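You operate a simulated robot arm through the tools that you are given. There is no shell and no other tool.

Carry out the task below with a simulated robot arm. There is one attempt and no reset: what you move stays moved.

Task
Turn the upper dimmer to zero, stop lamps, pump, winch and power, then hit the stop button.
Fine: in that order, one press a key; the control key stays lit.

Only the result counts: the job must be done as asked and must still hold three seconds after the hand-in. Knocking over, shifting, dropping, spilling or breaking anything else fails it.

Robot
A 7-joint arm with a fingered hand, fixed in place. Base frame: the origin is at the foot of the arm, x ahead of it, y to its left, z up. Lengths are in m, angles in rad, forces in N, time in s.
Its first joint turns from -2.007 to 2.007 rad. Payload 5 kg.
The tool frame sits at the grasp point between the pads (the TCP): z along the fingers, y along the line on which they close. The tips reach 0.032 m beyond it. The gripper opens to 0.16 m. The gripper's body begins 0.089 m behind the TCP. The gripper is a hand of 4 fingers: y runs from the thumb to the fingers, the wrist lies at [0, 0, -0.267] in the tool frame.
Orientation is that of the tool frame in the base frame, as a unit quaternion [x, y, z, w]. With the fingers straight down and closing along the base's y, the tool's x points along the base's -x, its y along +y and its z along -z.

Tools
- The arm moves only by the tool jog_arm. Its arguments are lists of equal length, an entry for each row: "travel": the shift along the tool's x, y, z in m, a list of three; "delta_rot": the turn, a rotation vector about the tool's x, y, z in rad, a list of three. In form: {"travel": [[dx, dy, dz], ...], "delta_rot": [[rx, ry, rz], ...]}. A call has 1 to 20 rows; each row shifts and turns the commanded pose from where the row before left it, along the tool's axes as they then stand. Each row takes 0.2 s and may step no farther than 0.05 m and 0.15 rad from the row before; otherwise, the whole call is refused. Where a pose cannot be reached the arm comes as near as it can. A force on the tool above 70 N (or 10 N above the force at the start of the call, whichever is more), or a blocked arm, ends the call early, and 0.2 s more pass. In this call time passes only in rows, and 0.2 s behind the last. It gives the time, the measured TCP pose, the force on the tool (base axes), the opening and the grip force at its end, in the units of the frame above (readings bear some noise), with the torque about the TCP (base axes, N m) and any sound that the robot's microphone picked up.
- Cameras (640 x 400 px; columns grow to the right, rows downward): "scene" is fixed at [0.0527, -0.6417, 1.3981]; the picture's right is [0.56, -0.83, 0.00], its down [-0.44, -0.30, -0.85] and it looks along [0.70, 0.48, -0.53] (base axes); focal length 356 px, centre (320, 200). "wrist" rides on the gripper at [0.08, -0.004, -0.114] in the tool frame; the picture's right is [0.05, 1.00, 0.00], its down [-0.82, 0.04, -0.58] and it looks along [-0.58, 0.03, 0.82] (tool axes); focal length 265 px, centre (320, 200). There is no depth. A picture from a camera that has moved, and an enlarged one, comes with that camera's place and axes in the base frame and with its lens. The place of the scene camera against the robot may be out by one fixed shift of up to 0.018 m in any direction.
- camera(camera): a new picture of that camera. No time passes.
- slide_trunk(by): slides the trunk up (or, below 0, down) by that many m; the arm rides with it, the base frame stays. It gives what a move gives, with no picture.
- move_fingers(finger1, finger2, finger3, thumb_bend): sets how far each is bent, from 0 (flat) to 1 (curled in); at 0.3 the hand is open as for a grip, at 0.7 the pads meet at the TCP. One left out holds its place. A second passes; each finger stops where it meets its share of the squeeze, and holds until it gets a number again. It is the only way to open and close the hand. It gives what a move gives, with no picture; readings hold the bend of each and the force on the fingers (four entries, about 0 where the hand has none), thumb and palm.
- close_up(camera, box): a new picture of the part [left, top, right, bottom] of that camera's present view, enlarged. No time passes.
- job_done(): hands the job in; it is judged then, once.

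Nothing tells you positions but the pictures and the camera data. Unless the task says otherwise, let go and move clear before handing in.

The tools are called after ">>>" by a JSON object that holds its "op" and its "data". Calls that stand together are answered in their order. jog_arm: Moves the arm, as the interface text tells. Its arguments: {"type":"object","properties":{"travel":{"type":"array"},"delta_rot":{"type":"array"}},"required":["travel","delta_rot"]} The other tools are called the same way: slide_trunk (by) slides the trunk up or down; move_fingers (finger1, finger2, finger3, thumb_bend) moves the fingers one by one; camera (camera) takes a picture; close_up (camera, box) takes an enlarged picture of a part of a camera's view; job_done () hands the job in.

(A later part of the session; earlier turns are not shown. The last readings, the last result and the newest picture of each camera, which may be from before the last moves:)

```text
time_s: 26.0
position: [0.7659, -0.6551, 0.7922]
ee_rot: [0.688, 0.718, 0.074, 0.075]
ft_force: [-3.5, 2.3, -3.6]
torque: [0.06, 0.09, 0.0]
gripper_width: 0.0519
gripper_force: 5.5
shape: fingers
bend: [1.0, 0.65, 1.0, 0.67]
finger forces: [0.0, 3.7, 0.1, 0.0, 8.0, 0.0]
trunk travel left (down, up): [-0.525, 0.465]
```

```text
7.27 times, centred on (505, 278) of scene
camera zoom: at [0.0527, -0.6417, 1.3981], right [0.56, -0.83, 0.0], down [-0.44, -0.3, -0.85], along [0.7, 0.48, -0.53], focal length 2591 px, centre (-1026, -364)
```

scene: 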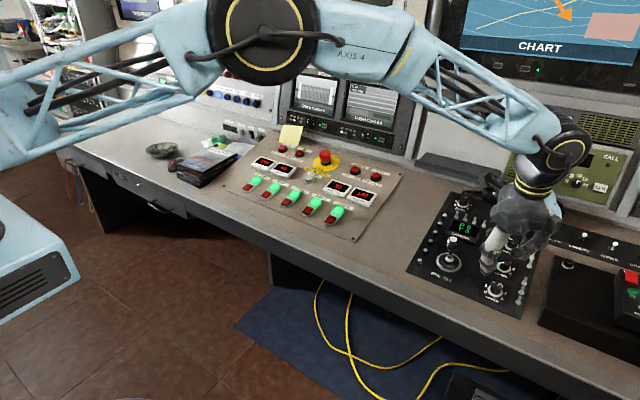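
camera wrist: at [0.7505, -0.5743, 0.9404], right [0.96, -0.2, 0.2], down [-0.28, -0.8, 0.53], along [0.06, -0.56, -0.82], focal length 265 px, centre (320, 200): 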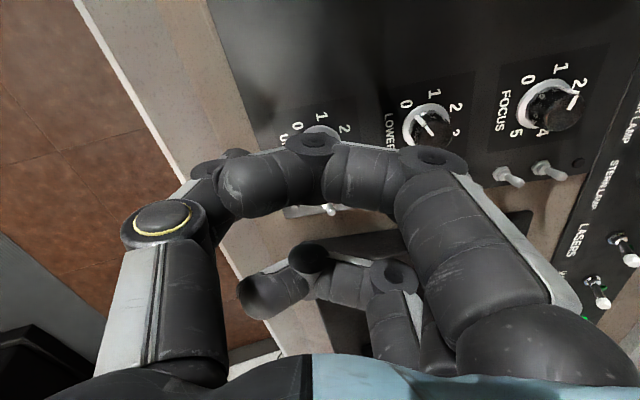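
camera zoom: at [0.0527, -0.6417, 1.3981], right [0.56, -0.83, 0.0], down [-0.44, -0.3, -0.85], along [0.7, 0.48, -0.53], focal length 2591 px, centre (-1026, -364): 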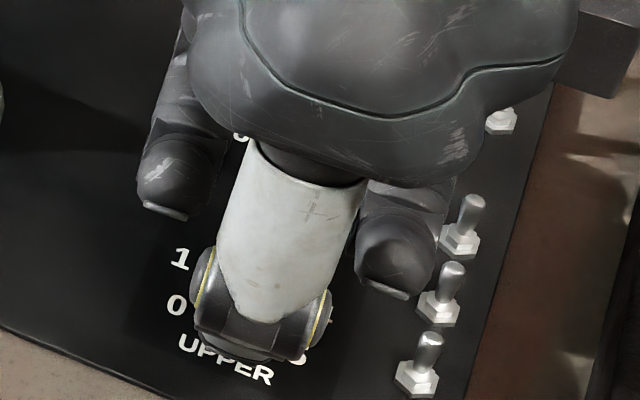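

>>> {"op": "jog_arm", "data": {"travel": [[0, 0, 0], [0, 0, 0], [0, 0, 0], [0, 0, 0], [0, 0, 0]], "delta_rot": [[0, 0, -0.12], [0, 0, -0.12], [0, 0, -0.12], [0, 0, -0.12], [0, 0, -0.12]]}}

>>> {"op": "close_up", "data": {"camera": "scene", "box": [470, 250, 540, 305]}}

>>> {"op": "camera", "data": {"camera": "wrist"}}

```text
time_s: 27.2
position: [0.766, -0.6557, 0.793]
ee_rot: [0.445, 0.89, 0.048, 0.094]
ft_force: [-4.3, 0.0, -3.6]
torque: [0.0, 0.14, -0.05]
gripper_width: 0.0521
gripper_force: 6.4
shape: fingers
bend: [1.0, 0.65, 1.0, 0.67]
finger forces: [0.0, 3.6, 0.0, 0.0, 8.4, 0.0]
trunk travel left (down, up): [-0.525, 0.465]
```

```text
7.27 times, centred on (505, 278) of scene
camera zoom: at [0.0527, -0.6417, 1.3981], right [0.56, -0.83, 0.0], down [-0.44, -0.3, -0.85], along [0.7, 0.48, -0.53], focal length 2591 px, centre (-1026, -364)
```

zoom: 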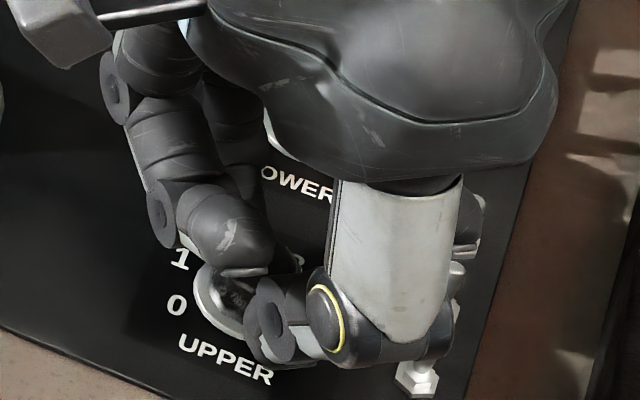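

```text
taken
camera wrist: at [0.6906, -0.5928, 0.8933], right [0.75, 0.64, 0.16], down [0.39, -0.63, 0.67], along [0.53, -0.44, -0.72], focal length 265 px, centre (320, 200)
```

wrist: 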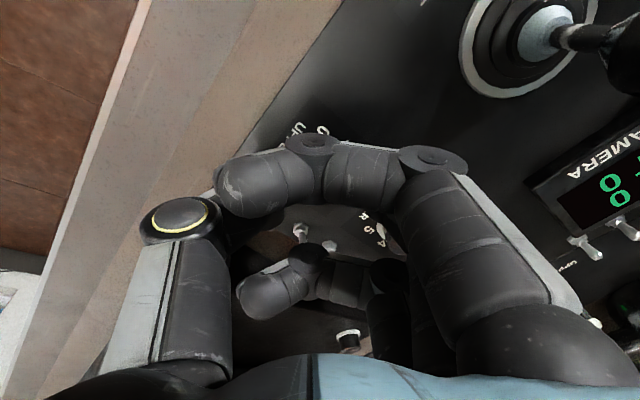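

Turned about 52° so far with a steady grip. I'll release, lift clear, and check the pointer.

>>> {"op": "move_fingers", "data": {"finger2": 0.57, "thumb_bend": 0.57}}

>>> {"op": "jog_arm", "data": {"travel": [[0, 0, -0.015], [0, 0, -0.025], [0, 0, -0.03]], "delta_rot": [[0, 0, 0], [0, 0, 0], [0, 0, 0]]}}

>>> {"op": "close_up", "data": {"camera": "scene", "box": [470, 250, 540, 305]}}

>>> {"op": "camera", "data": {"camera": "wrist"}}

```text
time_s: 28.2
position: [0.7661, -0.654, 0.7928]
ee_rot: [0.445, 0.889, 0.049, 0.094]
ft_force: [-0.1, 0.3, 1.4]
torque: [0.01, -0.05, -0.06]
gripper_width: 0.0576
gripper_force: 0.7
shape: fingers
bend: [1.0, 0.56, 1.0, 0.56]
finger forces: [0.0, 1.4, 0.1, 0.0, 0.0, 0.0]
trunk travel left (down, up): [-0.525, 0.465]
```

```text
time_s: 29.0
position: [0.7518, -0.654, 0.8628]
ee_rot: [0.446, 0.889, 0.047, 0.093]
ft_force: [1.0, 1.4, -0.3]
torque: [-0.03, -0.01, 0.0]
gripper_width: 0.0576
gripper_force: 0.0
shape: fingers
bend: [1.0, 0.56, 1.0, 0.56]
finger forces: [0.0, 0.0, 0.0, 0.0, 0.0, 0.0]
trunk travel left (down, up): [-0.525, 0.465]
```

```text
7.27 times, centred on (505, 278) of scene
camera zoom: at [0.0527, -0.6417, 1.3981], right [0.56, -0.83, 0.0], down [-0.44, -0.3, -0.85], along [0.7, 0.48, -0.53], focal length 2591 px, centre (-1026, -364)
```

zoom: 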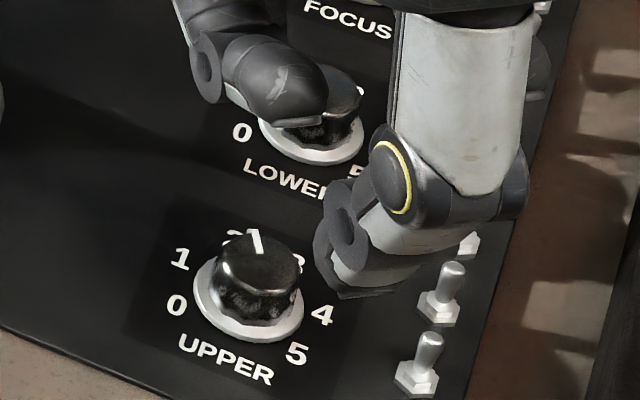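

```text
taken
camera wrist: at [0.6764, -0.5921, 0.963], right [0.75, 0.64, 0.16], down [0.39, -0.63, 0.67], along [0.53, -0.44, -0.72], focal length 265 px, centre (320, 200)
```

wrist: 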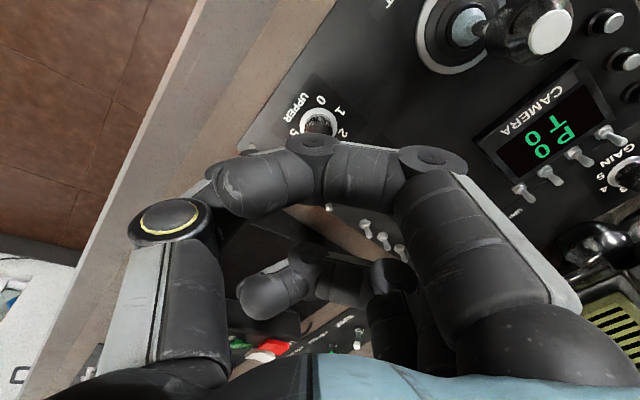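

The knob followed: its pointer moved from near 3 to about 2. I'll rotate back, come down again, and repeat the grip and turn.

>>> {"op": "jog_arm", "data": {"travel": [[0, 0, 0], [0, 0, 0], [0, 0, 0], [0, 0, 0], [0, 0, 0], [0, 0, 0], [0, 0, 0], [0, 0, 0]], "delta_rot": [[0, 0, 0.125], [0, 0, 0.125], [0, 0, 0.125], [0, 0, 0.125], [0, 0, 0.125], [0, 0, 0.125], [0, 0, 0.125], [0, 0, 0.125]]}}

>>> {"op": "jog_arm", "data": {"travel": [[0, 0, 0.025], [0, 0, 0.02], [0, 0, 0.012], [0, 0, 0.008]], "delta_rot": [[0, 0, 0], [0, 0, 0], [0, 0, 0], [0, 0, 0]]}}

>>> {"op": "close_up", "data": {"camera": "scene", "box": [470, 250, 540, 305]}}

```text
time_s: 30.8
position: [0.7509, -0.6548, 0.8614]
ee_rot: [0.817, 0.566, 0.088, 0.059]
ft_force: [0.0, 0.2, -0.4]
torque: [-0.03, 0.01, 0.02]
gripper_width: 0.0578
gripper_force: 0.1
shape: fingers
bend: [1.0, 0.56, 1.0, 0.56]
finger forces: [0.1, 0.0, 0.0, 0.1, 0.1, 0.1]
trunk travel left (down, up): [-0.525, 0.465]
```

```text
time_s: 31.8
position: [0.7649, -0.6532, 0.7969]
ee_rot: [0.817, 0.566, 0.087, 0.059]
ft_force: [-0.6, -0.7, 0.4]
torque: [-0.02, -0.02, 0.0]
gripper_width: 0.0576
gripper_force: 0.0
shape: fingers
bend: [1.0, 0.56, 1.0, 0.56]
finger forces: [0.1, 0.0, 0.0, 0.0, 0.0, 0.0]
trunk travel left (down, up): [-0.525, 0.465]
```

```text
7.27 times, centred on (505, 278) of scene
camera zoom: at [0.0527, -0.6417, 1.3981], right [0.56, -0.83, 0.0], down [-0.44, -0.3, -0.85], along [0.7, 0.48, -0.53], focal length 2591 px, centre (-1026, -364)
```

zoom: 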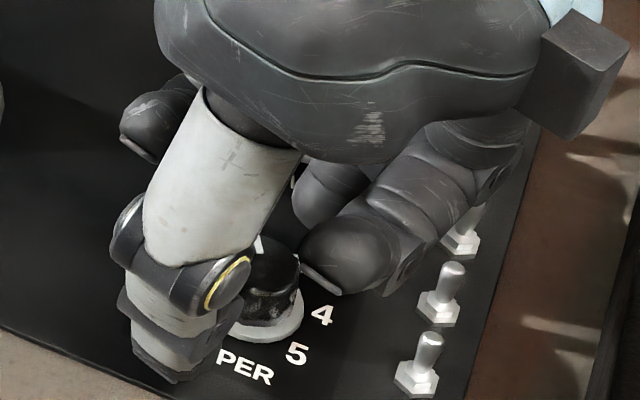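

>>> {"op": "jog_arm", "data": {"travel": [[0, 0, 0.0035]], "delta_rot": [[0, 0, 0]]}}

>>> {"op": "move_fingers", "data": {"finger2": 0.7, "thumb_bend": 0.7}}

```text
time_s: 32.2
position: [0.766, -0.6545, 0.7939]
ee_rot: [0.817, 0.567, 0.088, 0.059]
ft_force: [-1.3, 0.0, 0.0]
torque: [0.0, -0.01, 0.03]
gripper_width: 0.0577
gripper_force: 0.2
shape: fingers
bend: [1.0, 0.56, 1.0, 0.56]
finger forces: [0.1, 0.1, 0.0, 0.0, 0.1, 0.1]
trunk travel left (down, up): [-0.525, 0.465]
```

```text
time_s: 33.2
position: [0.7651, -0.6539, 0.7936]
ee_rot: [0.816, 0.568, 0.088, 0.058]
ft_force: [-2.6, 1.8, -3.6]
torque: [0.02, 0.02, -0.02]
gripper_width: 0.0519
gripper_force: 6.3
shape: fingers
bend: [1.0, 0.65, 1.0, 0.67]
finger forces: [0.0, 5.0, 0.1, 0.0, 8.0, 0.0]
trunk travel left (down, up): [-0.525, 0.465]
```

Firm grip again. Turning about 66° this time.

>>> {"op": "jog_arm", "data": {"travel": [[0, 0, 0], [0, 0, 0], [0, 0, 0], [0, 0, 0], [0, 0, 0], [0, 0, 0], [0, 0, 0], [0, 0, 0], [0, 0, 0], [0, 0, 0]], "delta_rot": [[0, 0, -0.115], [0, 0, -0.115], [0, 0, -0.115], [0, 0, -0.115], [0, 0, -0.115], [0, 0, -0.115], [0, 0, -0.115], [0, 0, -0.115], [0, 0, -0.115], [0, 0, -0.115]]}}

>>> {"op": "close_up", "data": {"camera": "scene", "box": [470, 250, 540, 305]}}

```text
time_s: 35.4
position: [0.7655, -0.6538, 0.7941]
ee_rot: [0.377, 0.92, 0.041, 0.097]
ft_force: [-6.3, 3.3, -4.4]
torque: [0.07, 0.17, 0.01]
gripper_width: 0.052
gripper_force: 6.1
shape: fingers
bend: [1.0, 0.66, 1.0, 0.67]
finger forces: [0.0, 4.9, 0.0, 0.0, 7.6, 0.0]
trunk travel left (down, up): [-0.525, 0.465]
```

```text
7.27 times, centred on (505, 278) of scene
camera zoom: at [0.0527, -0.6417, 1.3981], right [0.56, -0.83, 0.0], down [-0.44, -0.3, -0.85], along [0.7, 0.48, -0.53], focal length 2591 px, centre (-1026, -364)
```

zoom: 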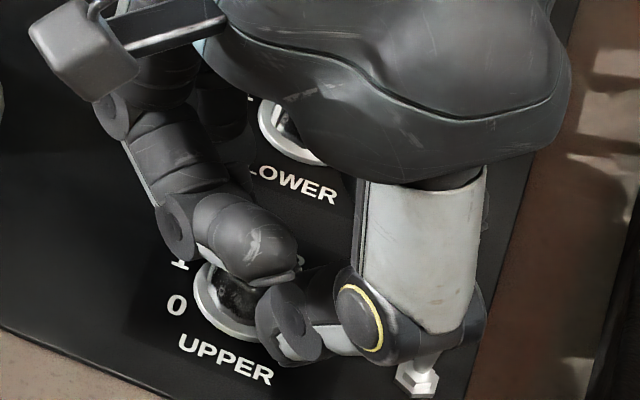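

>>> {"op": "move_fingers", "data": {"finger2": 0.57, "thumb_bend": 0.58}}

>>> {"op": "jog_arm", "data": {"travel": [[0, 0, -0.015], [0, 0, -0.025], [0, 0, -0.03]], "delta_rot": [[0, 0, 0], [0, 0, 0], [0, 0, 0]]}}

>>> {"op": "close_up", "data": {"camera": "scene", "box": [470, 250, 540, 305]}}

>>> {"op": "close_up", "data": {"camera": "wrist", "box": [260, 70, 380, 145]}}

```text
time_s: 36.4
position: [0.7663, -0.6556, 0.7943]
ee_rot: [0.377, 0.92, 0.041, 0.096]
ft_force: [-0.6, 0.6, 0.2]
torque: [-0.01, 0.03, 0.01]
gripper_width: 0.057
gripper_force: 0.1
shape: fingers
bend: [1.0, 0.56, 1.0, 0.57]
finger forces: [0.1, 0.0, 0.0, 0.0, 0.0, 0.0]
trunk travel left (down, up): [-0.525, 0.465]
```

```text
time_s: 37.2
position: [0.751, -0.6546, 0.8636]
ee_rot: [0.377, 0.92, 0.041, 0.097]
ft_force: [-0.9, 0.5, -0.5]
torque: [-0.01, -0.03, 0.03]
gripper_width: 0.057
gripper_force: 0.2
shape: fingers
bend: [1.0, 0.56, 1.0, 0.57]
finger forces: [0.0, 0.1, 0.1, 0.0, 0.1, 0.1]
trunk travel left (down, up): [-0.525, 0.465]
```

```text
7.27 times, centred on (505, 278) of scene
camera zoom: at [0.0527, -0.6417, 1.3981], right [0.56, -0.83, 0.0], down [-0.44, -0.3, -0.85], along [0.7, 0.48, -0.53], focal length 2591 px, centre (-1026, -364)
```

zoom: 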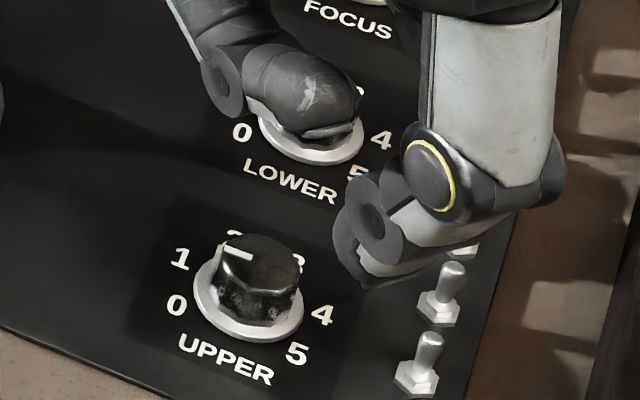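

```text
5.33 times, centred on (320, 108) of wrist
camera zoom: at [0.6678, -0.6012, 0.9623], right [0.65, 0.75, 0.14], down [0.48, -0.54, 0.69], along [0.59, -0.38, -0.71], focal length 1416 px, centre (320, 693)
```

zoom: 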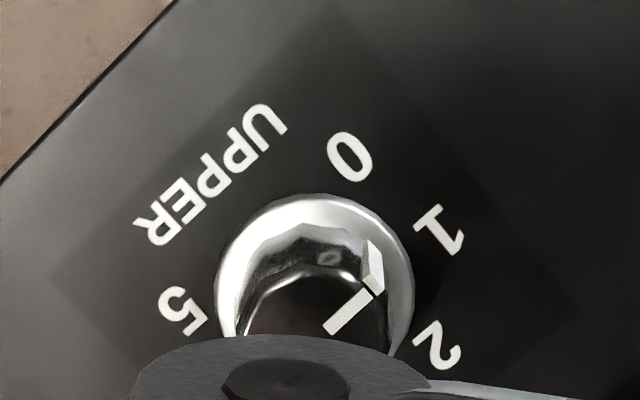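

The pointer is now a bit past 1, roughly 25° short of 0. One more grip with a smaller turn should bring it home.

>>> {"op": "jog_arm", "data": {"travel": [[0, 0, 0], [0, 0, 0], [0, 0, 0], [0, 0, 0], [0, 0, 0], [0, 0, 0], [0, 0, 0]], "delta_rot": [[0, 0, 0.13], [0, 0, 0.13], [0, 0, 0.13], [0, 0, 0.13], [0, 0, 0.13], [0, 0, 0.13], [0, 0, 0.13]]}}

>>> {"op": "jog_arm", "data": {"travel": [[0, 0, 0.025], [0, 0, 0.02], [0, 0, 0.012], [0, 0, 0.008], [0, 0, 0.004]], "delta_rot": [[0, 0, 0], [0, 0, 0], [0, 0, 0], [0, 0, 0], [0, 0, 0]]}}

>>> {"op": "move_fingers", "data": {"finger2": 0.7, "thumb_bend": 0.7}}

>>> {"op": "jog_arm", "data": {"travel": [[0, 0, 0], [0, 0, 0], [0, 0, 0], [0, 0, 0]], "delta_rot": [[0, 0, -0.105], [0, 0, -0.105], [0, 0, -0.105], [0, 0, -0.105]]}}

```text
time_s: 38.8
position: [0.752, -0.6543, 0.8617]
ee_rot: [0.743, 0.661, 0.08, 0.069]
ft_force: [-0.2, -0.6, 0.7]
torque: [-0.05, 0.01, 0.01]
gripper_width: 0.0573
gripper_force: 0.0
shape: fingers
bend: [1.0, 0.56, 1.0, 0.57]
finger forces: [0.0, 0.1, 0.0, 0.1, 0.0, 0.0]
trunk travel left (down, up): [-0.525, 0.465]
```

```text
time_s: 40.0
position: [0.7659, -0.6532, 0.7949]
ee_rot: [0.743, 0.661, 0.08, 0.069]
ft_force: [-0.2, -0.1, 0.4]
torque: [0.02, -0.01, 0.0]
gripper_width: 0.0574
gripper_force: 0.1
shape: fingers
bend: [1.0, 0.56, 1.0, 0.57]
finger forces: [0.1, 0.0, 0.0, 0.0, 0.0, 0.0]
trunk travel left (down, up): [-0.525, 0.465]
```

```text
time_s: 41.0
position: [0.7654, -0.6531, 0.7951]
ee_rot: [0.743, 0.661, 0.08, 0.068]
ft_force: [-1.5, 1.5, -4.2]
torque: [0.05, 0.01, 0.0]
gripper_width: 0.0522
gripper_force: 6.1
shape: fingers
bend: [1.0, 0.66, 1.0, 0.67]
finger forces: [0.0, 4.6, 0.0, 0.0, 8.2, 0.0]
trunk travel left (down, up): [-0.525, 0.465]
```

```text
time_s: 42.0
position: [0.7648, -0.6537, 0.7944]
ee_rot: [0.588, 0.802, 0.063, 0.083]
ft_force: [-5.6, 5.0, -5.5]
torque: [0.13, 0.13, 0.02]
gripper_width: 0.0522
gripper_force: 6.3
shape: fingers
bend: [1.0, 0.66, 1.0, 0.67]
finger forces: [0.1, 4.0, 0.1, 0.0, 8.7, 0.0]
trunk travel left (down, up): [-0.525, 0.465]
```

>>> {"op": "move_fingers", "data": {"finger2": 0.57, "thumb_bend": 0.57}}

>>> {"op": "jog_arm", "data": {"travel": [[0, 0, -0.015], [0, 0, -0.025], [0, 0, -0.03]], "delta_rot": [[0, 0, 0], [0, 0, 0], [0, 0, 0]]}}

>>> {"op": "move_fingers", "data": {"finger1": 0.3}}

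>>> {"op": "close_up", "data": {"camera": "scene", "box": [470, 250, 540, 305]}}

>>> {"op": "close_up", "data": {"camera": "wrist", "box": [260, 80, 380, 155]}}

```text
time_s: 43.0
position: [0.765, -0.6546, 0.7948]
ee_rot: [0.589, 0.801, 0.063, 0.085]
ft_force: [0.8, -0.3, 0.5]
torque: [-0.01, -0.02, -0.02]
gripper_width: 0.0577
gripper_force: 0.0
shape: fingers
bend: [1.0, 0.56, 1.0, 0.56]
finger forces: [0.0, 0.1, 0.0, 0.0, 0.0, 0.1]
trunk travel left (down, up): [-0.525, 0.465]
```

```text
time_s: 43.8
position: [0.7498, -0.6541, 0.8646]
ee_rot: [0.588, 0.802, 0.064, 0.084]
ft_force: [-0.4, 0.4, -0.1]
torque: [0.03, -0.05, 0.01]
gripper_width: 0.0578
gripper_force: 0.0
shape: fingers
bend: [1.0, 0.56, 1.0, 0.56]
finger forces: [0.1, 0.0, 0.1, 0.0, 0.0, 0.0]
trunk travel left (down, up): [-0.525, 0.465]
```

```text
time_s: 44.8
position: [0.7499, -0.6563, 0.8647]
ee_rot: [0.59, 0.801, 0.063, 0.084]
ft_force: [-0.3, 0.9, -0.4]
torque: [0.01, 0.01, 0.01]
gripper_width: 0.1182
gripper_force: 0.0
shape: fingers
bend: [0.3, 0.56, 1.0, 0.56]
finger forces: [0.0, 0.0, 0.0, 0.1, 0.0, 0.1]
trunk travel left (down, up): [-0.525, 0.465]
```

```text
7.27 times, centred on (505, 278) of scene
camera zoom: at [0.0527, -0.6417, 1.3981], right [0.56, -0.83, 0.0], down [-0.44, -0.3, -0.85], along [0.7, 0.48, -0.53], focal length 2591 px, centre (-1026, -364)
```

zoom: 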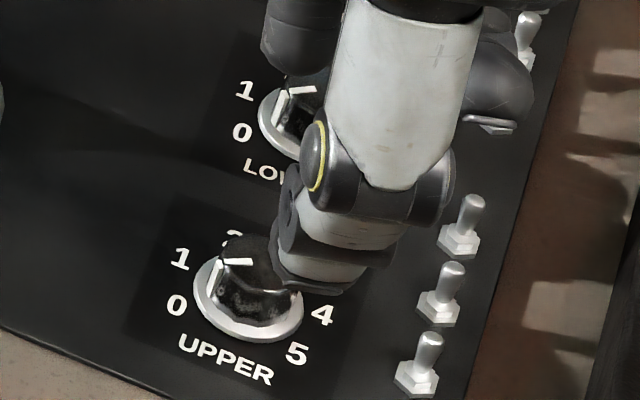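

```text
5.33 times, centred on (320, 118) of wrist
camera zoom: at [0.6984, -0.5793, 0.9706], right [0.92, 0.35, 0.2], down [0.16, -0.77, 0.62], along [0.37, -0.54, -0.76], focal length 1416 px, centre (320, 640)
```

zoom: 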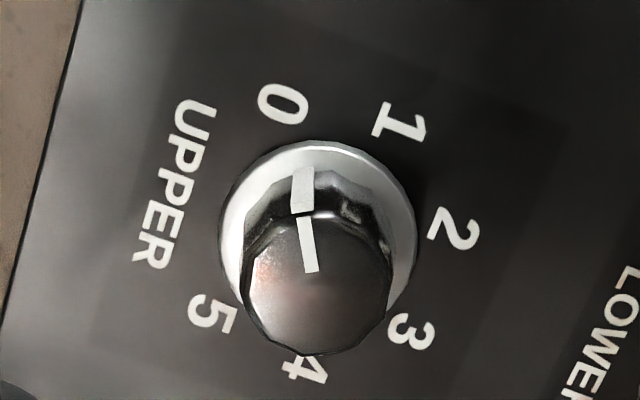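

Pointer is now about 5° short of 0. I'll re-curl finger 1, grip again, and turn the last bit in small steps, watching the torque for an end stop.

>>> {"op": "move_fingers", "data": {"finger1": 1.0}}

>>> {"op": "jog_arm", "data": {"travel": [[0, 0, 0], [0, 0, 0.025], [0, 0, 0.02], [0, 0, 0.012], [0, 0, 0.008], [0, 0, 0.004]], "delta_rot": [[0, 0, 0.1], [0, 0, 0], [0, 0, 0], [0, 0, 0], [0, 0, 0], [0, 0, 0]]}}

>>> {"op": "move_fingers", "data": {"finger2": 0.7, "thumb_bend": 0.7}}

>>> {"op": "jog_arm", "data": {"travel": [[0, 0, 0], [0, 0, 0]], "delta_rot": [[0, 0, -0.05], [0, 0, -0.05]]}}

>>> {"op": "jog_arm", "data": {"travel": [[0, 0, 0]], "delta_rot": [[0, 0, -0.06]]}}

```text
time_s: 45.8
position: [0.7505, -0.6544, 0.8656]
ee_rot: [0.589, 0.801, 0.063, 0.084]
ft_force: [-0.1, -0.1, 1.1]
torque: [-0.02, 0.01, -0.02]
gripper_width: 0.0576
gripper_force: 0.0
shape: fingers
bend: [1.0, 0.56, 1.0, 0.56]
finger forces: [0.0, 0.0, 0.0, 0.1, 0.0, 0.0]
trunk travel left (down, up): [-0.525, 0.465]
```

```text
time_s: 47.2
position: [0.7648, -0.6536, 0.7955]
ee_rot: [0.628, 0.771, 0.068, 0.081]
ft_force: [-1.1, -0.1, 0.4]
torque: [0.0, 0.01, 0.02]
gripper_width: 0.0576
gripper_force: 0.0
shape: fingers
bend: [1.0, 0.56, 1.0, 0.56]
finger forces: [0.0, 0.1, 0.0, 0.1, 0.0, 0.0]
trunk travel left (down, up): [-0.525, 0.465]
```

```text
time_s: 48.2
position: [0.7658, -0.6548, 0.7957]
ee_rot: [0.628, 0.771, 0.067, 0.081]
ft_force: [-2.2, 1.1, -3.4]
torque: [0.04, 0.02, 0.04]
gripper_width: 0.0519
gripper_force: 6.2
shape: fingers
bend: [1.0, 0.65, 1.0, 0.67]
finger forces: [0.0, 5.2, 0.0, 0.1, 7.4, 0.1]
trunk travel left (down, up): [-0.525, 0.465]
```

```text
time_s: 48.8
position: [0.7641, -0.6551, 0.7952]
ee_rot: [0.589, 0.801, 0.064, 0.084]
ft_force: [-3.2, 3.4, -3.9]
torque: [0.1, 0.06, -0.05]
gripper_width: 0.0517
gripper_force: 7.3
shape: fingers
bend: [1.0, 0.66, 1.0, 0.67]
finger forces: [0.1, 5.0, 0.0, 0.0, 8.2, 0.0]
trunk travel left (down, up): [-0.525, 0.465]
```

```text
time_s: 49.2
position: [0.7649, -0.6552, 0.7966]
ee_rot: [0.564, 0.819, 0.062, 0.085]
ft_force: [-5.0, 2.1, -1.6]
torque: [0.09, 0.11, -0.08]
gripper_width: 0.0521
gripper_force: 6.0
shape: fingers
bend: [1.0, 0.66, 1.0, 0.67]
finger forces: [0.1, 4.5, 0.0, 0.1, 8.0, 0.1]
trunk travel left (down, up): [-0.525, 0.465]
```

The resisting torque is rising (to -0.08 N m), which hints at an end stop at 0. A little more turn to confirm, then look.

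>>> {"op": "jog_arm", "data": {"travel": [[0, 0, 0]], "delta_rot": [[0, 0, -0.05]]}}

>>> {"op": "move_fingers", "data": {"finger2": 0.57, "thumb_bend": 0.57}}

>>> {"op": "jog_arm", "data": {"travel": [[0, 0, -0.015], [0, 0, -0.025], [0, 0, -0.03]], "delta_rot": [[0, 0, 0], [0, 0, 0], [0, 0, 0]]}}

>>> {"op": "move_fingers", "data": {"finger1": 0.3}}

>>> {"op": "close_up", "data": {"camera": "scene", "box": [470, 250, 540, 305]}}

>>> {"op": "close_up", "data": {"camera": "wrist", "box": [260, 80, 380, 155]}}

```text
time_s: 49.6
position: [0.7647, -0.6552, 0.7958]
ee_rot: [0.545, 0.832, 0.059, 0.087]
ft_force: [-4.1, 1.3, -1.9]
torque: [-0.01, 0.11, -0.06]
gripper_width: 0.052
gripper_force: 6.9
shape: fingers
bend: [1.0, 0.66, 1.0, 0.67]
finger forces: [0.0, 4.5, 0.0, 0.0, 8.1, 0.1]
trunk travel left (down, up): [-0.525, 0.465]
```

```text
time_s: 50.6
position: [0.7639, -0.6555, 0.796]
ee_rot: [0.544, 0.832, 0.059, 0.088]
ft_force: [-0.4, 0.6, -0.2]
torque: [0.01, 0.0, 0.03]
gripper_width: 0.0579
gripper_force: 0.0
shape: fingers
bend: [1.0, 0.56, 1.0, 0.56]
finger forces: [0.0, 0.0, 0.0, 0.0, 0.0, 0.1]
trunk travel left (down, up): [-0.525, 0.465]
```

```text
time_s: 51.4
position: [0.7505, -0.655, 0.8647]
ee_rot: [0.545, 0.832, 0.059, 0.088]
ft_force: [-0.2, 0.7, 0.1]
torque: [-0.02, 0.0, 0.02]
gripper_width: 0.0575
gripper_force: 0.1
shape: fingers
bend: [1.0, 0.56, 1.0, 0.56]
finger forces: [0.0, 0.0, 0.0, 0.0, 0.0, 0.0]
trunk travel left (down, up): [-0.525, 0.465]
```

```text
time_s: 52.4
position: [0.7526, -0.6543, 0.8643]
ee_rot: [0.544, 0.833, 0.058, 0.088]
ft_force: [-0.6, 0.5, -0.3]
torque: [0.0, 0.02, -0.01]
gripper_width: 0.118
gripper_force: 0.0
shape: fingers
bend: [0.3, 0.56, 1.0, 0.56]
finger forces: [0.0, 0.0, 0.0, 0.0, 0.0, 0.1]
trunk travel left (down, up): [-0.525, 0.465]
```

```text
7.27 times, centred on (505, 278) of scene
camera zoom: at [0.0527, -0.6417, 1.3981], right [0.56, -0.83, 0.0], down [-0.44, -0.3, -0.85], along [0.7, 0.48, -0.53], focal length 2591 px, centre (-1026, -364)
```

zoom: 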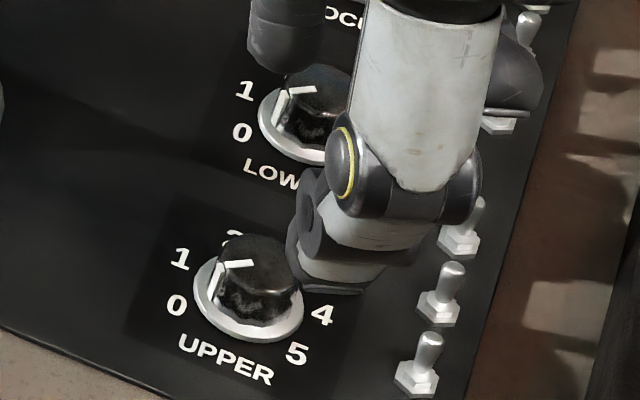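

```text
5.33 times, centred on (320, 118) of wrist
camera zoom: at [0.6917, -0.5828, 0.9683], right [0.87, 0.45, 0.19], down [0.24, -0.73, 0.64], along [0.42, -0.51, -0.75], focal length 1416 px, centre (320, 640)
```

zoom: 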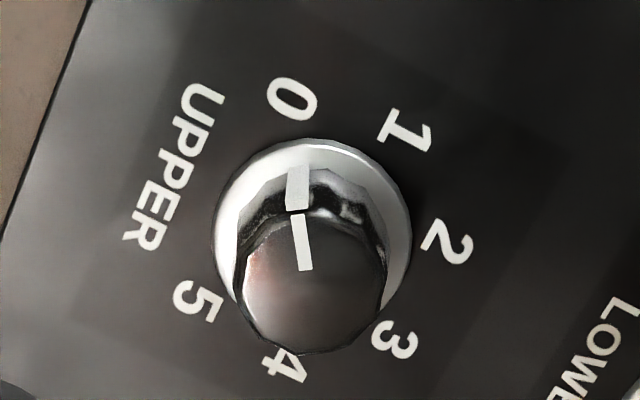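

The pointer now lines up with 0 and further turning slipped against an end stop, so the dimmer is at zero. I'll lift, bring the hand back square, check the knobs, and then head to the key panel.

>>> {"op": "jog_arm", "data": {"travel": [[0, 0, -0.03], [0, 0, -0.03], [0, 0, -0.03], [0, 0, -0.03], [0, 0, -0.01], [0, 0, 0], [0, 0, 0], [0, 0, 0]], "delta_rot": [[0, 0, -0.145], [0, 0, -0.145], [0, 0, -0.145], [0, 0, -0.145], [0, 0, -0.145], [0, 0, -0.145], [0, 0, -0.145], [0, 0, -0.144]]}}

>>> {"op": "move_fingers", "data": {"finger1": 0.0, "finger2": 0.7, "finger3": 0.0, "thumb_bend": 0.7}}

>>> {"op": "close_up", "data": {"camera": "wrist", "box": [230, 30, 430, 155]}}

>>> {"op": "close_up", "data": {"camera": "scene", "box": [400, 190, 560, 320]}}

```text
time_s: 54.2
position: [0.7237, -0.6541, 0.9901]
ee_rot: [-0.001, 0.994, 0.001, 0.106]
ft_force: [-0.7, 0.2, -0.4]
torque: [0.0, -0.03, 0.0]
gripper_width: 0.118
gripper_force: 0.0
shape: fingers
bend: [0.3, 0.56, 1.0, 0.56]
finger forces: [0.0, 0.1, 0.0, 0.1, 0.0, 0.0]
trunk travel left (down, up): [-0.525, 0.465]
```

```text
time_s: 55.2
position: [0.7232, -0.6547, 0.9908]
ee_rot: [-0.002, 0.994, 0.001, 0.106]
ft_force: [0.8, 0.1, 0.5]
torque: [-0.03, 0.02, 0.0]
gripper_width: 0.1288
gripper_force: 0.0
shape: fingers
bend: [0.0, 0.7, 0.0, 0.7]
finger forces: [0.0, 0.0, 0.0, 0.0, 0.0, 0.0]
trunk travel left (down, up): [-0.525, 0.465]
```

```text
3.20 times, centred on (330, 92) of wrist
camera zoom: at [0.6201, -0.6588, 1.0853], right [-0.05, 1.0, -0.01], down [0.68, 0.04, 0.74], along [0.74, 0.03, -0.68], focal length 849 px, centre (288, 544)
```

zoom: 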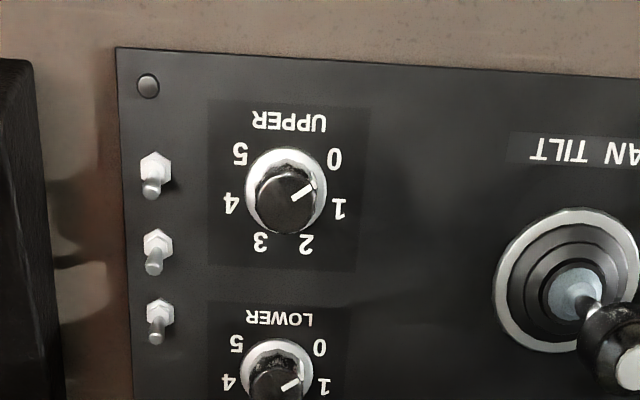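

```text
3.08 times, centred on (480, 255) of scene
camera zoom: at [0.0527, -0.6417, 1.3981], right [0.56, -0.83, 0.0], down [-0.44, -0.3, -0.85], along [0.7, 0.48, -0.53], focal length 1096 px, centre (-172, 31)
```

zoom: 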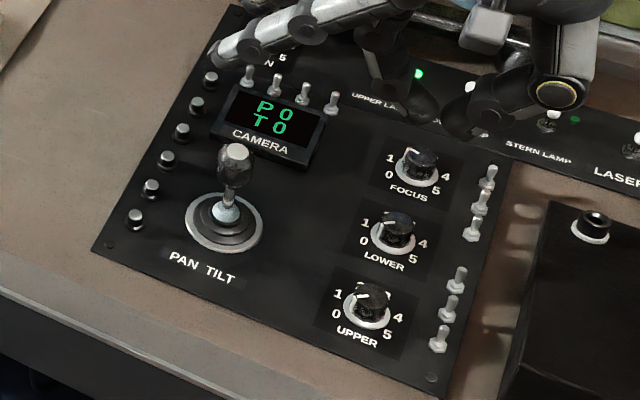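

>>> {"op": "close_up", "data": {"camera": "scene", "box": [470, 225, 550, 310]}}

>>> {"op": "close_up", "data": {"camera": "wrist", "box": [280, 60, 360, 110]}}

>>> {"op": "close_up", "data": {"camera": "wrist", "box": [280, 110, 360, 160]}}

```text
4.71 times, centred on (510, 268) of scene
camera zoom: at [0.0527, -0.6417, 1.3981], right [0.56, -0.83, 0.0], down [-0.44, -0.3, -0.85], along [0.7, 0.48, -0.53], focal length 1677 px, centre (-574, -118)
```

zoom: 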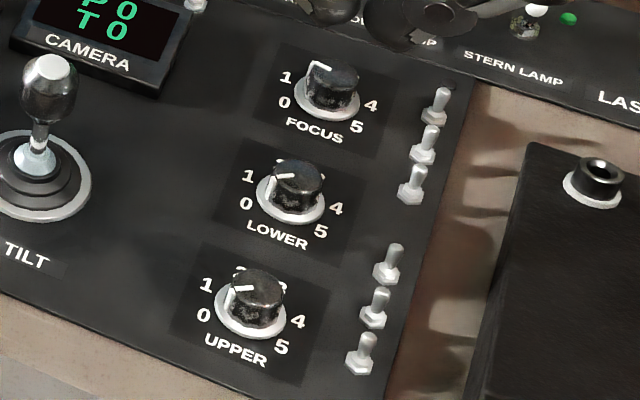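

```text
8.00 times, centred on (320, 85) of wrist
camera zoom: at [0.6201, -0.6588, 1.0853], right [-0.05, 1.0, -0.01], down [0.68, 0.04, 0.74], along [0.74, 0.03, -0.68], focal length 2123 px, centre (320, 1120)
```

zoom: 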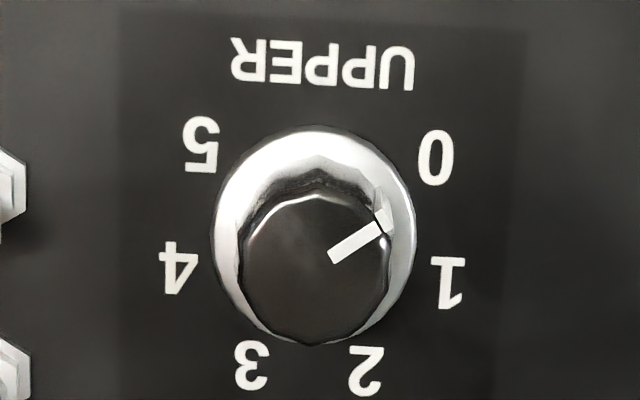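

```text
8.00 times, centred on (320, 135) of wrist
camera zoom: at [0.6201, -0.6588, 1.0853], right [-0.05, 1.0, -0.01], down [0.68, 0.04, 0.74], along [0.74, 0.03, -0.68], focal length 2123 px, centre (320, 720)
```

zoom: 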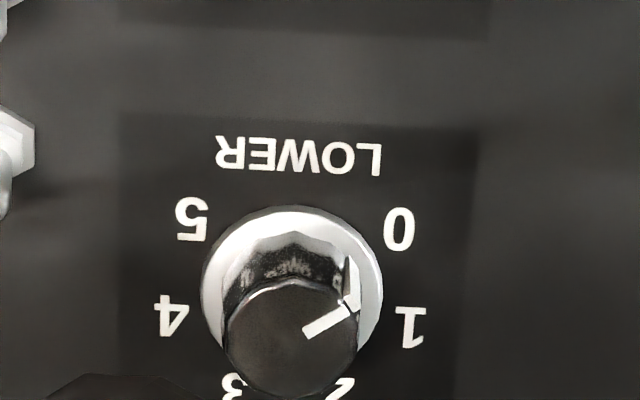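

UPPER points at 0 (about 33° below left, matching the 0 mark), and LOWER, FOCUS and the toggles look unchanged. Next I'll travel over to the LAMPS key and hover about 0.2 m above it.

>>> {"op": "jog_arm", "data": {"travel": [[-0.0015, 0.0469, 0.0032], [-0.0015, 0.0469, 0.0032], [-0.0015, 0.0469, 0.0032], [-0.0015, 0.0469, 0.0032], [-0.0015, 0.0469, 0.0032], [-0.0015, 0.0469, 0.0032], [-0.0015, 0.0469, 0.0032], [-0.0015, 0.0469, 0.0032], [-0.0015, 0.0469, 0.0032], [-0.0015, 0.0469, 0.0032]], "delta_rot": [[0, 0, 0], [0, 0, 0], [0, 0, 0], [0, 0, 0], [0, 0, 0], [0, 0, 0], [0, 0, 0], [0, 0, 0], [0, 0, 0], [0, 0, 0]]}}

>>> {"op": "camera", "data": {"camera": "wrist"}}

>>> {"op": "close_up", "data": {"camera": "wrist", "box": [250, 30, 450, 155]}}

>>> {"op": "camera", "data": {"camera": "scene"}}

```text
time_s: 57.4
position: [0.7439, -0.1875, 0.965]
ee_rot: [0.0, 0.994, 0.001, 0.105]
ft_force: [-0.1, 0.1, -0.4]
torque: [-0.02, 0.01, -0.01]
gripper_width: 0.1288
gripper_force: 0.0
shape: fingers
bend: [0.0, 0.7, 0.0, 0.7]
finger forces: [0.0, 0.0, 0.0, 0.0, 0.1, 0.0]
trunk travel left (down, up): [-0.525, 0.465]
```

```text
taken
camera wrist: at [0.6399, -0.1891, 1.0591], right [-0.05, 1.0, -0.01], down [0.68, 0.04, 0.74], along [0.74, 0.03, -0.68], focal length 265 px, centre (320, 200)
```

wrist: 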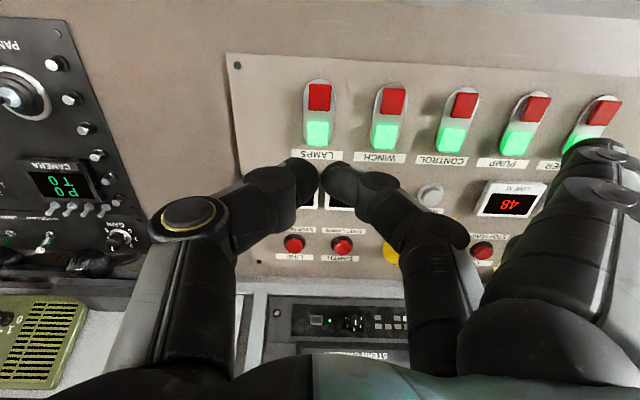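

```text
3.20 times, centred on (350, 92) of wrist
camera zoom: at [0.6399, -0.1891, 1.0591], right [-0.05, 1.0, -0.01], down [0.68, 0.04, 0.74], along [0.74, 0.03, -0.68], focal length 849 px, centre (224, 544)
```

zoom: 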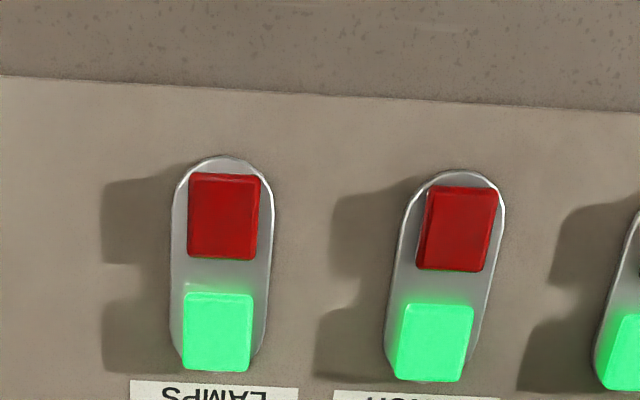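

```text
taken
```

scene: 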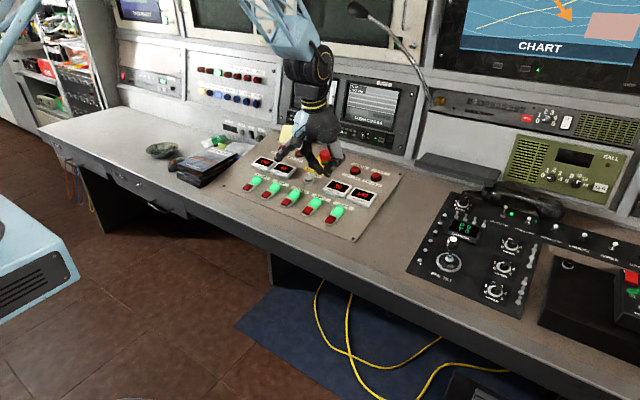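

Each key unit has separate red (stop) and green (run) push-caps, and the LAMPS red cap lies on my tool axis. I'll shift to a second viewpoint to triangulate all the keys.

>>> {"op": "jog_arm", "data": {"travel": [[0, 0.0425, 0], [0, 0.0425, 0], [0, 0.0425, 0], [0, 0.0425, 0]], "delta_rot": [[0, 0, 0], [0, 0, 0], [0, 0, 0], [0, 0, 0]]}}

>>> {"op": "close_up", "data": {"camera": "wrist", "box": [130, 30, 330, 155]}}

>>> {"op": "close_up", "data": {"camera": "wrist", "box": [310, 30, 510, 155]}}

>>> {"op": "camera", "data": {"camera": "wrist"}}

```text
time_s: 58.4
position: [0.7419, -0.0154, 0.9628]
ee_rot: [-0.001, 0.994, 0.001, 0.106]
ft_force: [0.4, 1.6, -0.2]
torque: [-0.04, 0.0, -0.01]
gripper_width: 0.1289
gripper_force: 0.0
shape: fingers
bend: [0.0, 0.7, 0.0, 0.7]
finger forces: [0.0, 0.0, 0.0, 0.0, 0.0, 0.0]
trunk travel left (down, up): [-0.525, 0.465]
```

```text
3.20 times, centred on (230, 92) of wrist
camera zoom: at [0.6396, -0.0192, 1.0579], right [-0.05, 1.0, -0.01], down [0.68, 0.04, 0.74], along [0.74, 0.03, -0.68], focal length 849 px, centre (608, 544)
```

zoom: 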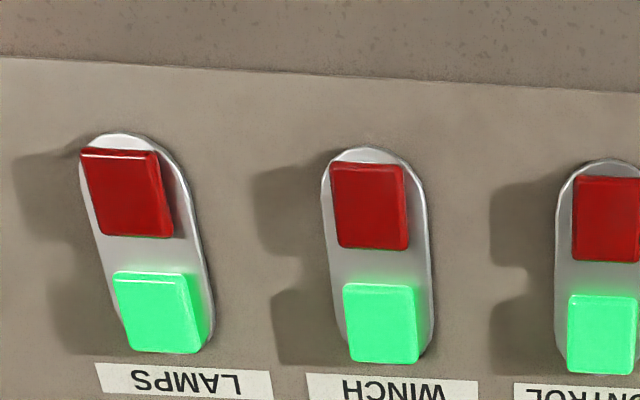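

```text
3.20 times, centred on (410, 92) of wrist
camera zoom: at [0.6396, -0.0192, 1.0579], right [-0.05, 1.0, -0.01], down [0.68, 0.04, 0.74], along [0.74, 0.03, -0.68], focal length 849 px, centre (32, 544)
```

zoom: 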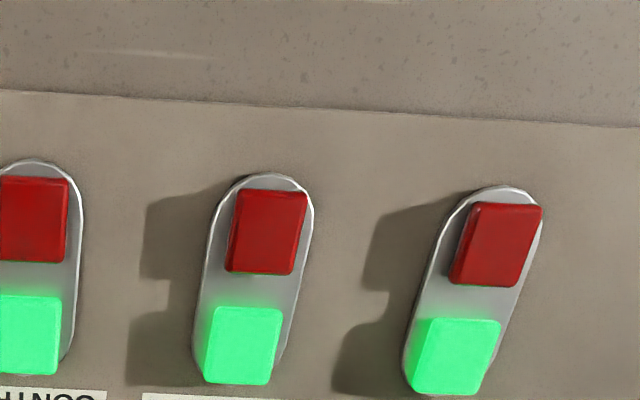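

```text
taken
camera wrist: at [0.6396, -0.0192, 1.0579], right [-0.05, 1.0, -0.01], down [0.68, 0.04, 0.74], along [0.74, 0.03, -0.68], focal length 265 px, centre (320, 200)
```

wrist: 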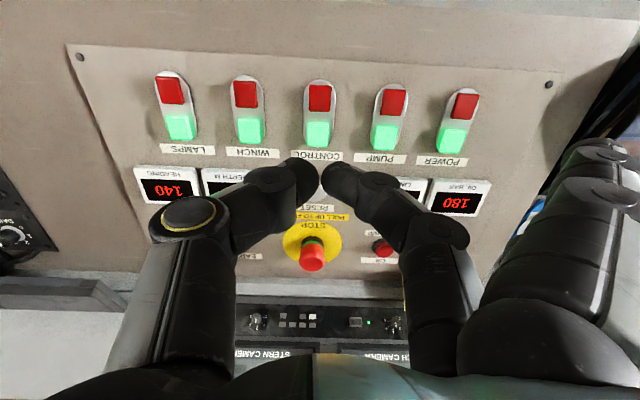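

All four stop caps triangulate to x≈0.788, z≈0.766, with y: LAMPS -0.186, WINCH -0.101, PUMP +0.070 and POWER +0.155. I'll curl the outer fingers and bring the pinched tips to about 3 cm above LAMPS red.

>>> {"op": "move_fingers", "data": {"finger1": 1.0, "finger2": 0.7, "finger3": 1.0, "thumb_bend": 0.7}}

>>> {"op": "jog_arm", "data": {"travel": [[0, -0.0425, 0], [0, -0.0425, 0], [0, -0.0425, 0], [0, -0.0425, 0], [0, 0, 0.035], [0, 0, 0.035], [0, 0, 0.035], [0, 0, 0.02], [0, 0, 0.015]], "delta_rot": [[0, 0, 0], [0, 0, 0], [0, 0, 0], [0, 0, 0], [0, 0, 0], [0, 0, 0], [0, 0, 0], [0, 0, 0], [0, 0, 0]]}}

>>> {"op": "close_up", "data": {"camera": "scene", "box": [270, 150, 390, 240]}}

>>> {"op": "camera", "data": {"camera": "wrist"}}

```text
time_s: 59.4
position: [0.7426, -0.0162, 0.9628]
ee_rot: [-0.001, 0.994, 0.0, 0.105]
ft_force: [0.1, 0.1, -0.3]
torque: [0.03, -0.04, -0.03]
gripper_width: 0.0502
gripper_force: 0.2
shape: fingers
bend: [1.0, 0.7, 1.0, 0.7]
finger forces: [0.1, 0.1, 0.0, 0.1, 0.0, 0.1]
trunk travel left (down, up): [-0.525, 0.465]
```

```text
time_s: 61.4
position: [0.7721, -0.1845, 0.8271]
ee_rot: [-0.001, 0.994, 0.001, 0.107]
ft_force: [-0.9, -0.4, -0.7]
torque: [0.01, 0.0, 0.01]
gripper_width: 0.0504
gripper_force: 0.1
shape: fingers
bend: [1.0, 0.7, 1.0, 0.7]
finger forces: [0.0, 0.0, 0.0, 0.0, 0.1, 0.0]
trunk travel left (down, up): [-0.525, 0.465]
```

```text
4.44 times, centred on (330, 195) of scene
camera zoom: at [0.0527, -0.6417, 1.3981], right [0.56, -0.83, 0.0], down [-0.44, -0.3, -0.85], along [0.7, 0.48, -0.53], focal length 1584 px, centre (276, 222)
```

zoom: 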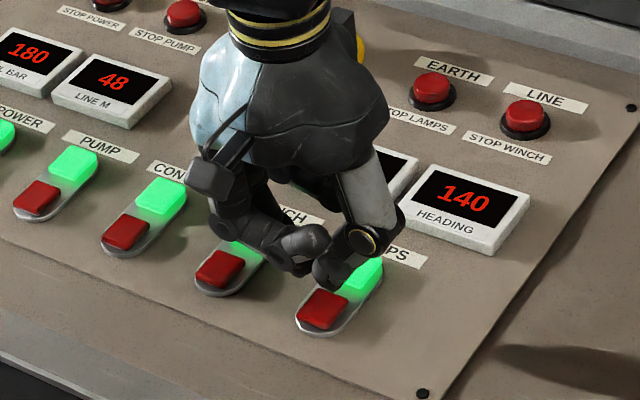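

```text
taken
camera wrist: at [0.6686, -0.189, 0.9208], right [-0.05, 1.0, -0.01], down [0.68, 0.04, 0.74], along [0.74, 0.03, -0.68], focal length 265 px, centre (320, 200)
```

wrist: 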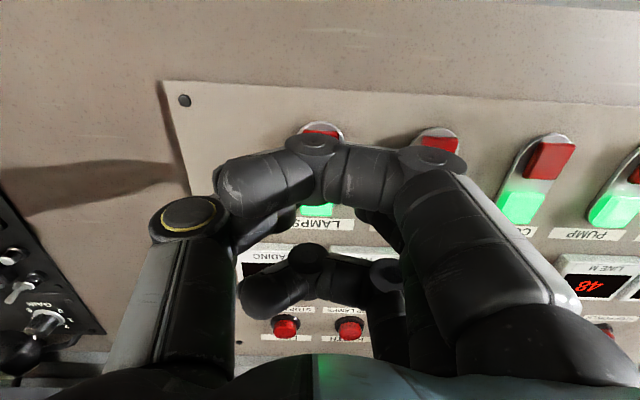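

The tips are lined up above the LAMPS red cap. I'll descend to just above it and check.

>>> {"op": "jog_arm", "data": {"travel": [[0, 0, 0.012], [0, 0, 0.008], [0, 0, 0.004]], "delta_rot": [[0, 0, 0], [0, 0, 0], [0, 0, 0]]}}

>>> {"op": "close_up", "data": {"camera": "scene", "box": [290, 180, 370, 240]}}

```text
time_s: 62.2
position: [0.7778, -0.1842, 0.8026]
ee_rot: [-0.001, 0.994, 0.001, 0.106]
ft_force: [0.6, -0.1, -0.3]
torque: [-0.02, 0.0, 0.07]
gripper_width: 0.0506
gripper_force: 0.0
shape: fingers
bend: [1.0, 0.7, 1.0, 0.7]
finger forces: [0.0, 0.0, 0.1, 0.0, 0.0, 0.0]
trunk travel left (down, up): [-0.525, 0.465]
```

```text
6.67 times, centred on (330, 210) of scene
camera zoom: at [0.0527, -0.6417, 1.3981], right [0.56, -0.83, 0.0], down [-0.44, -0.3, -0.85], along [0.7, 0.48, -0.53], focal length 2375 px, centre (253, 133)
```

zoom: 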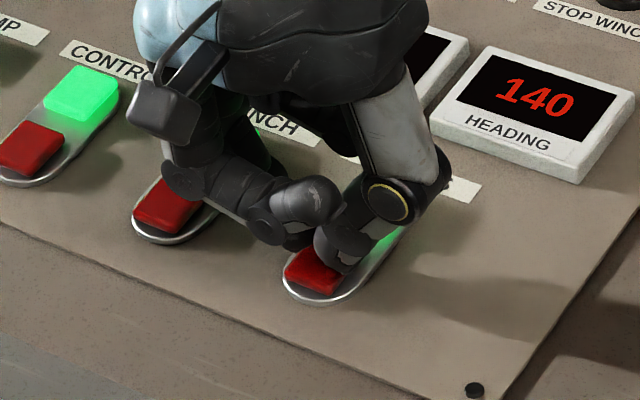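

>>> {"op": "jog_arm", "data": {"travel": [[0, 0, 0.002], [0, 0, 0.002]], "delta_rot": [[0, 0, 0], [0, 0, 0]]}}

>>> {"op": "close_up", "data": {"camera": "scene", "box": [300, 190, 360, 235]}}

```text
time_s: 62.8
position: [0.7794, -0.1853, 0.7996]
ee_rot: [-0.001, 0.994, 0.001, 0.105]
ft_force: [-1.2, -0.5, -0.1]
torque: [-0.02, -0.01, 0.0]
gripper_width: 0.0505
gripper_force: 0.0
shape: fingers
bend: [1.0, 0.7, 1.0, 0.7]
finger forces: [0.0, 0.5, 0.1, 0.0, 0.0, 0.0]
trunk travel left (down, up): [-0.525, 0.465]
```

```text
8.89 times, centred on (330, 212) of scene
camera zoom: at [0.0527, -0.6417, 1.3981], right [0.56, -0.83, 0.0], down [-0.44, -0.3, -0.85], along [0.7, 0.48, -0.53], focal length 3167 px, centre (231, 89)
```

zoom: 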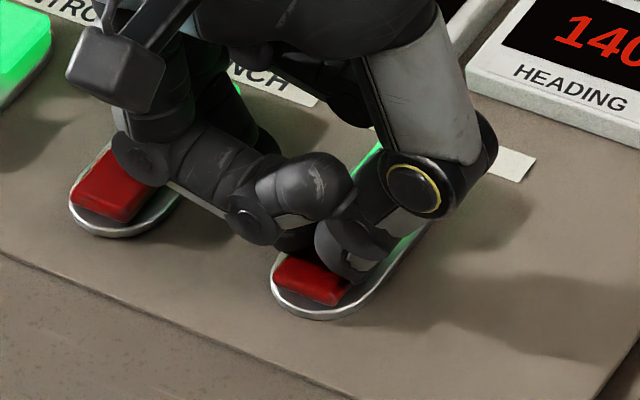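

The fingertips are just touching the back half of the red cap. I'll back off, shift 5 mm towards me to be centred and well clear of green, then come down again.

>>> {"op": "jog_arm", "data": {"travel": [[0, 0, -0.006], [0.005, 0, 0], [0, 0, 0.005]], "delta_rot": [[0, 0, 0], [0, 0, 0], [0, 0, 0]]}}

>>> {"op": "close_up", "data": {"camera": "scene", "box": [300, 190, 360, 235]}}

```text
time_s: 63.6
position: [0.7732, -0.1859, 0.8011]
ee_rot: [-0.001, 0.994, 0.001, 0.105]
ft_force: [-0.6, 0.0, 0.1]
torque: [0.02, -0.04, -0.01]
gripper_width: 0.0504
gripper_force: 0.1
shape: fingers
bend: [1.0, 0.7, 1.0, 0.7]
finger forces: [0.1, 0.0, 0.1, 0.0, 0.0, 0.0]
trunk travel left (down, up): [-0.525, 0.465]
```

```text
8.89 times, centred on (330, 212) of scene
camera zoom: at [0.0527, -0.6417, 1.3981], right [0.56, -0.83, 0.0], down [-0.44, -0.3, -0.85], along [0.7, 0.48, -0.53], focal length 3167 px, centre (231, 89)
```

zoom: 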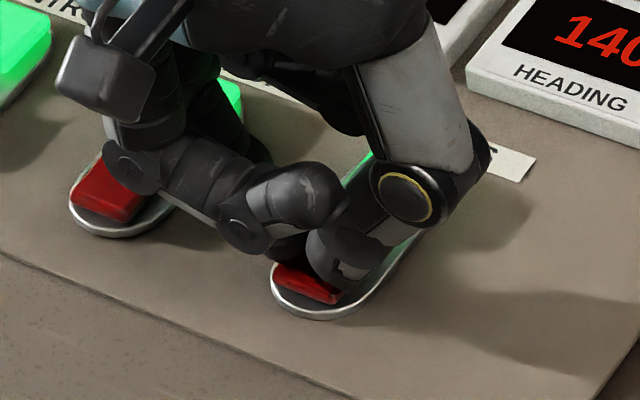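

Well centred now. Pressing down monotonically in small increments, watching force and sound.

>>> {"op": "jog_arm", "data": {"travel": [[0, 0, 0.002], [0, 0, 0.002]], "delta_rot": [[0, 0, 0], [0, 0, 0]]}}

>>> {"op": "close_up", "data": {"camera": "scene", "box": [230, 160, 370, 240]}}

```text
time_s: 64.2
position: [0.7742, -0.1848, 0.7966]
ee_rot: [-0.001, 0.994, 0.001, 0.105]
ft_force: [-0.3, 0.0, 1.8]
torque: [0.0, 0.04, 0.03]
gripper_width: 0.0506
gripper_force: 1.1
shape: fingers
bend: [1.0, 0.7, 1.0, 0.7]
finger forces: [0.0, 1.8, 0.1, 0.1, 0.0, 0.0]
trunk travel left (down, up): [-0.525, 0.465]
heard: click
```

```text
4.57 times, centred on (300, 200) of scene
camera zoom: at [0.0527, -0.6417, 1.3981], right [0.56, -0.83, 0.0], down [-0.44, -0.3, -0.85], along [0.7, 0.48, -0.53], focal length 1629 px, centre (411, 200)
```

zoom: 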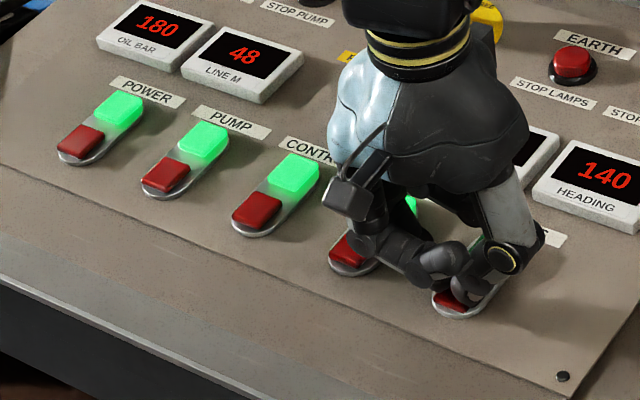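

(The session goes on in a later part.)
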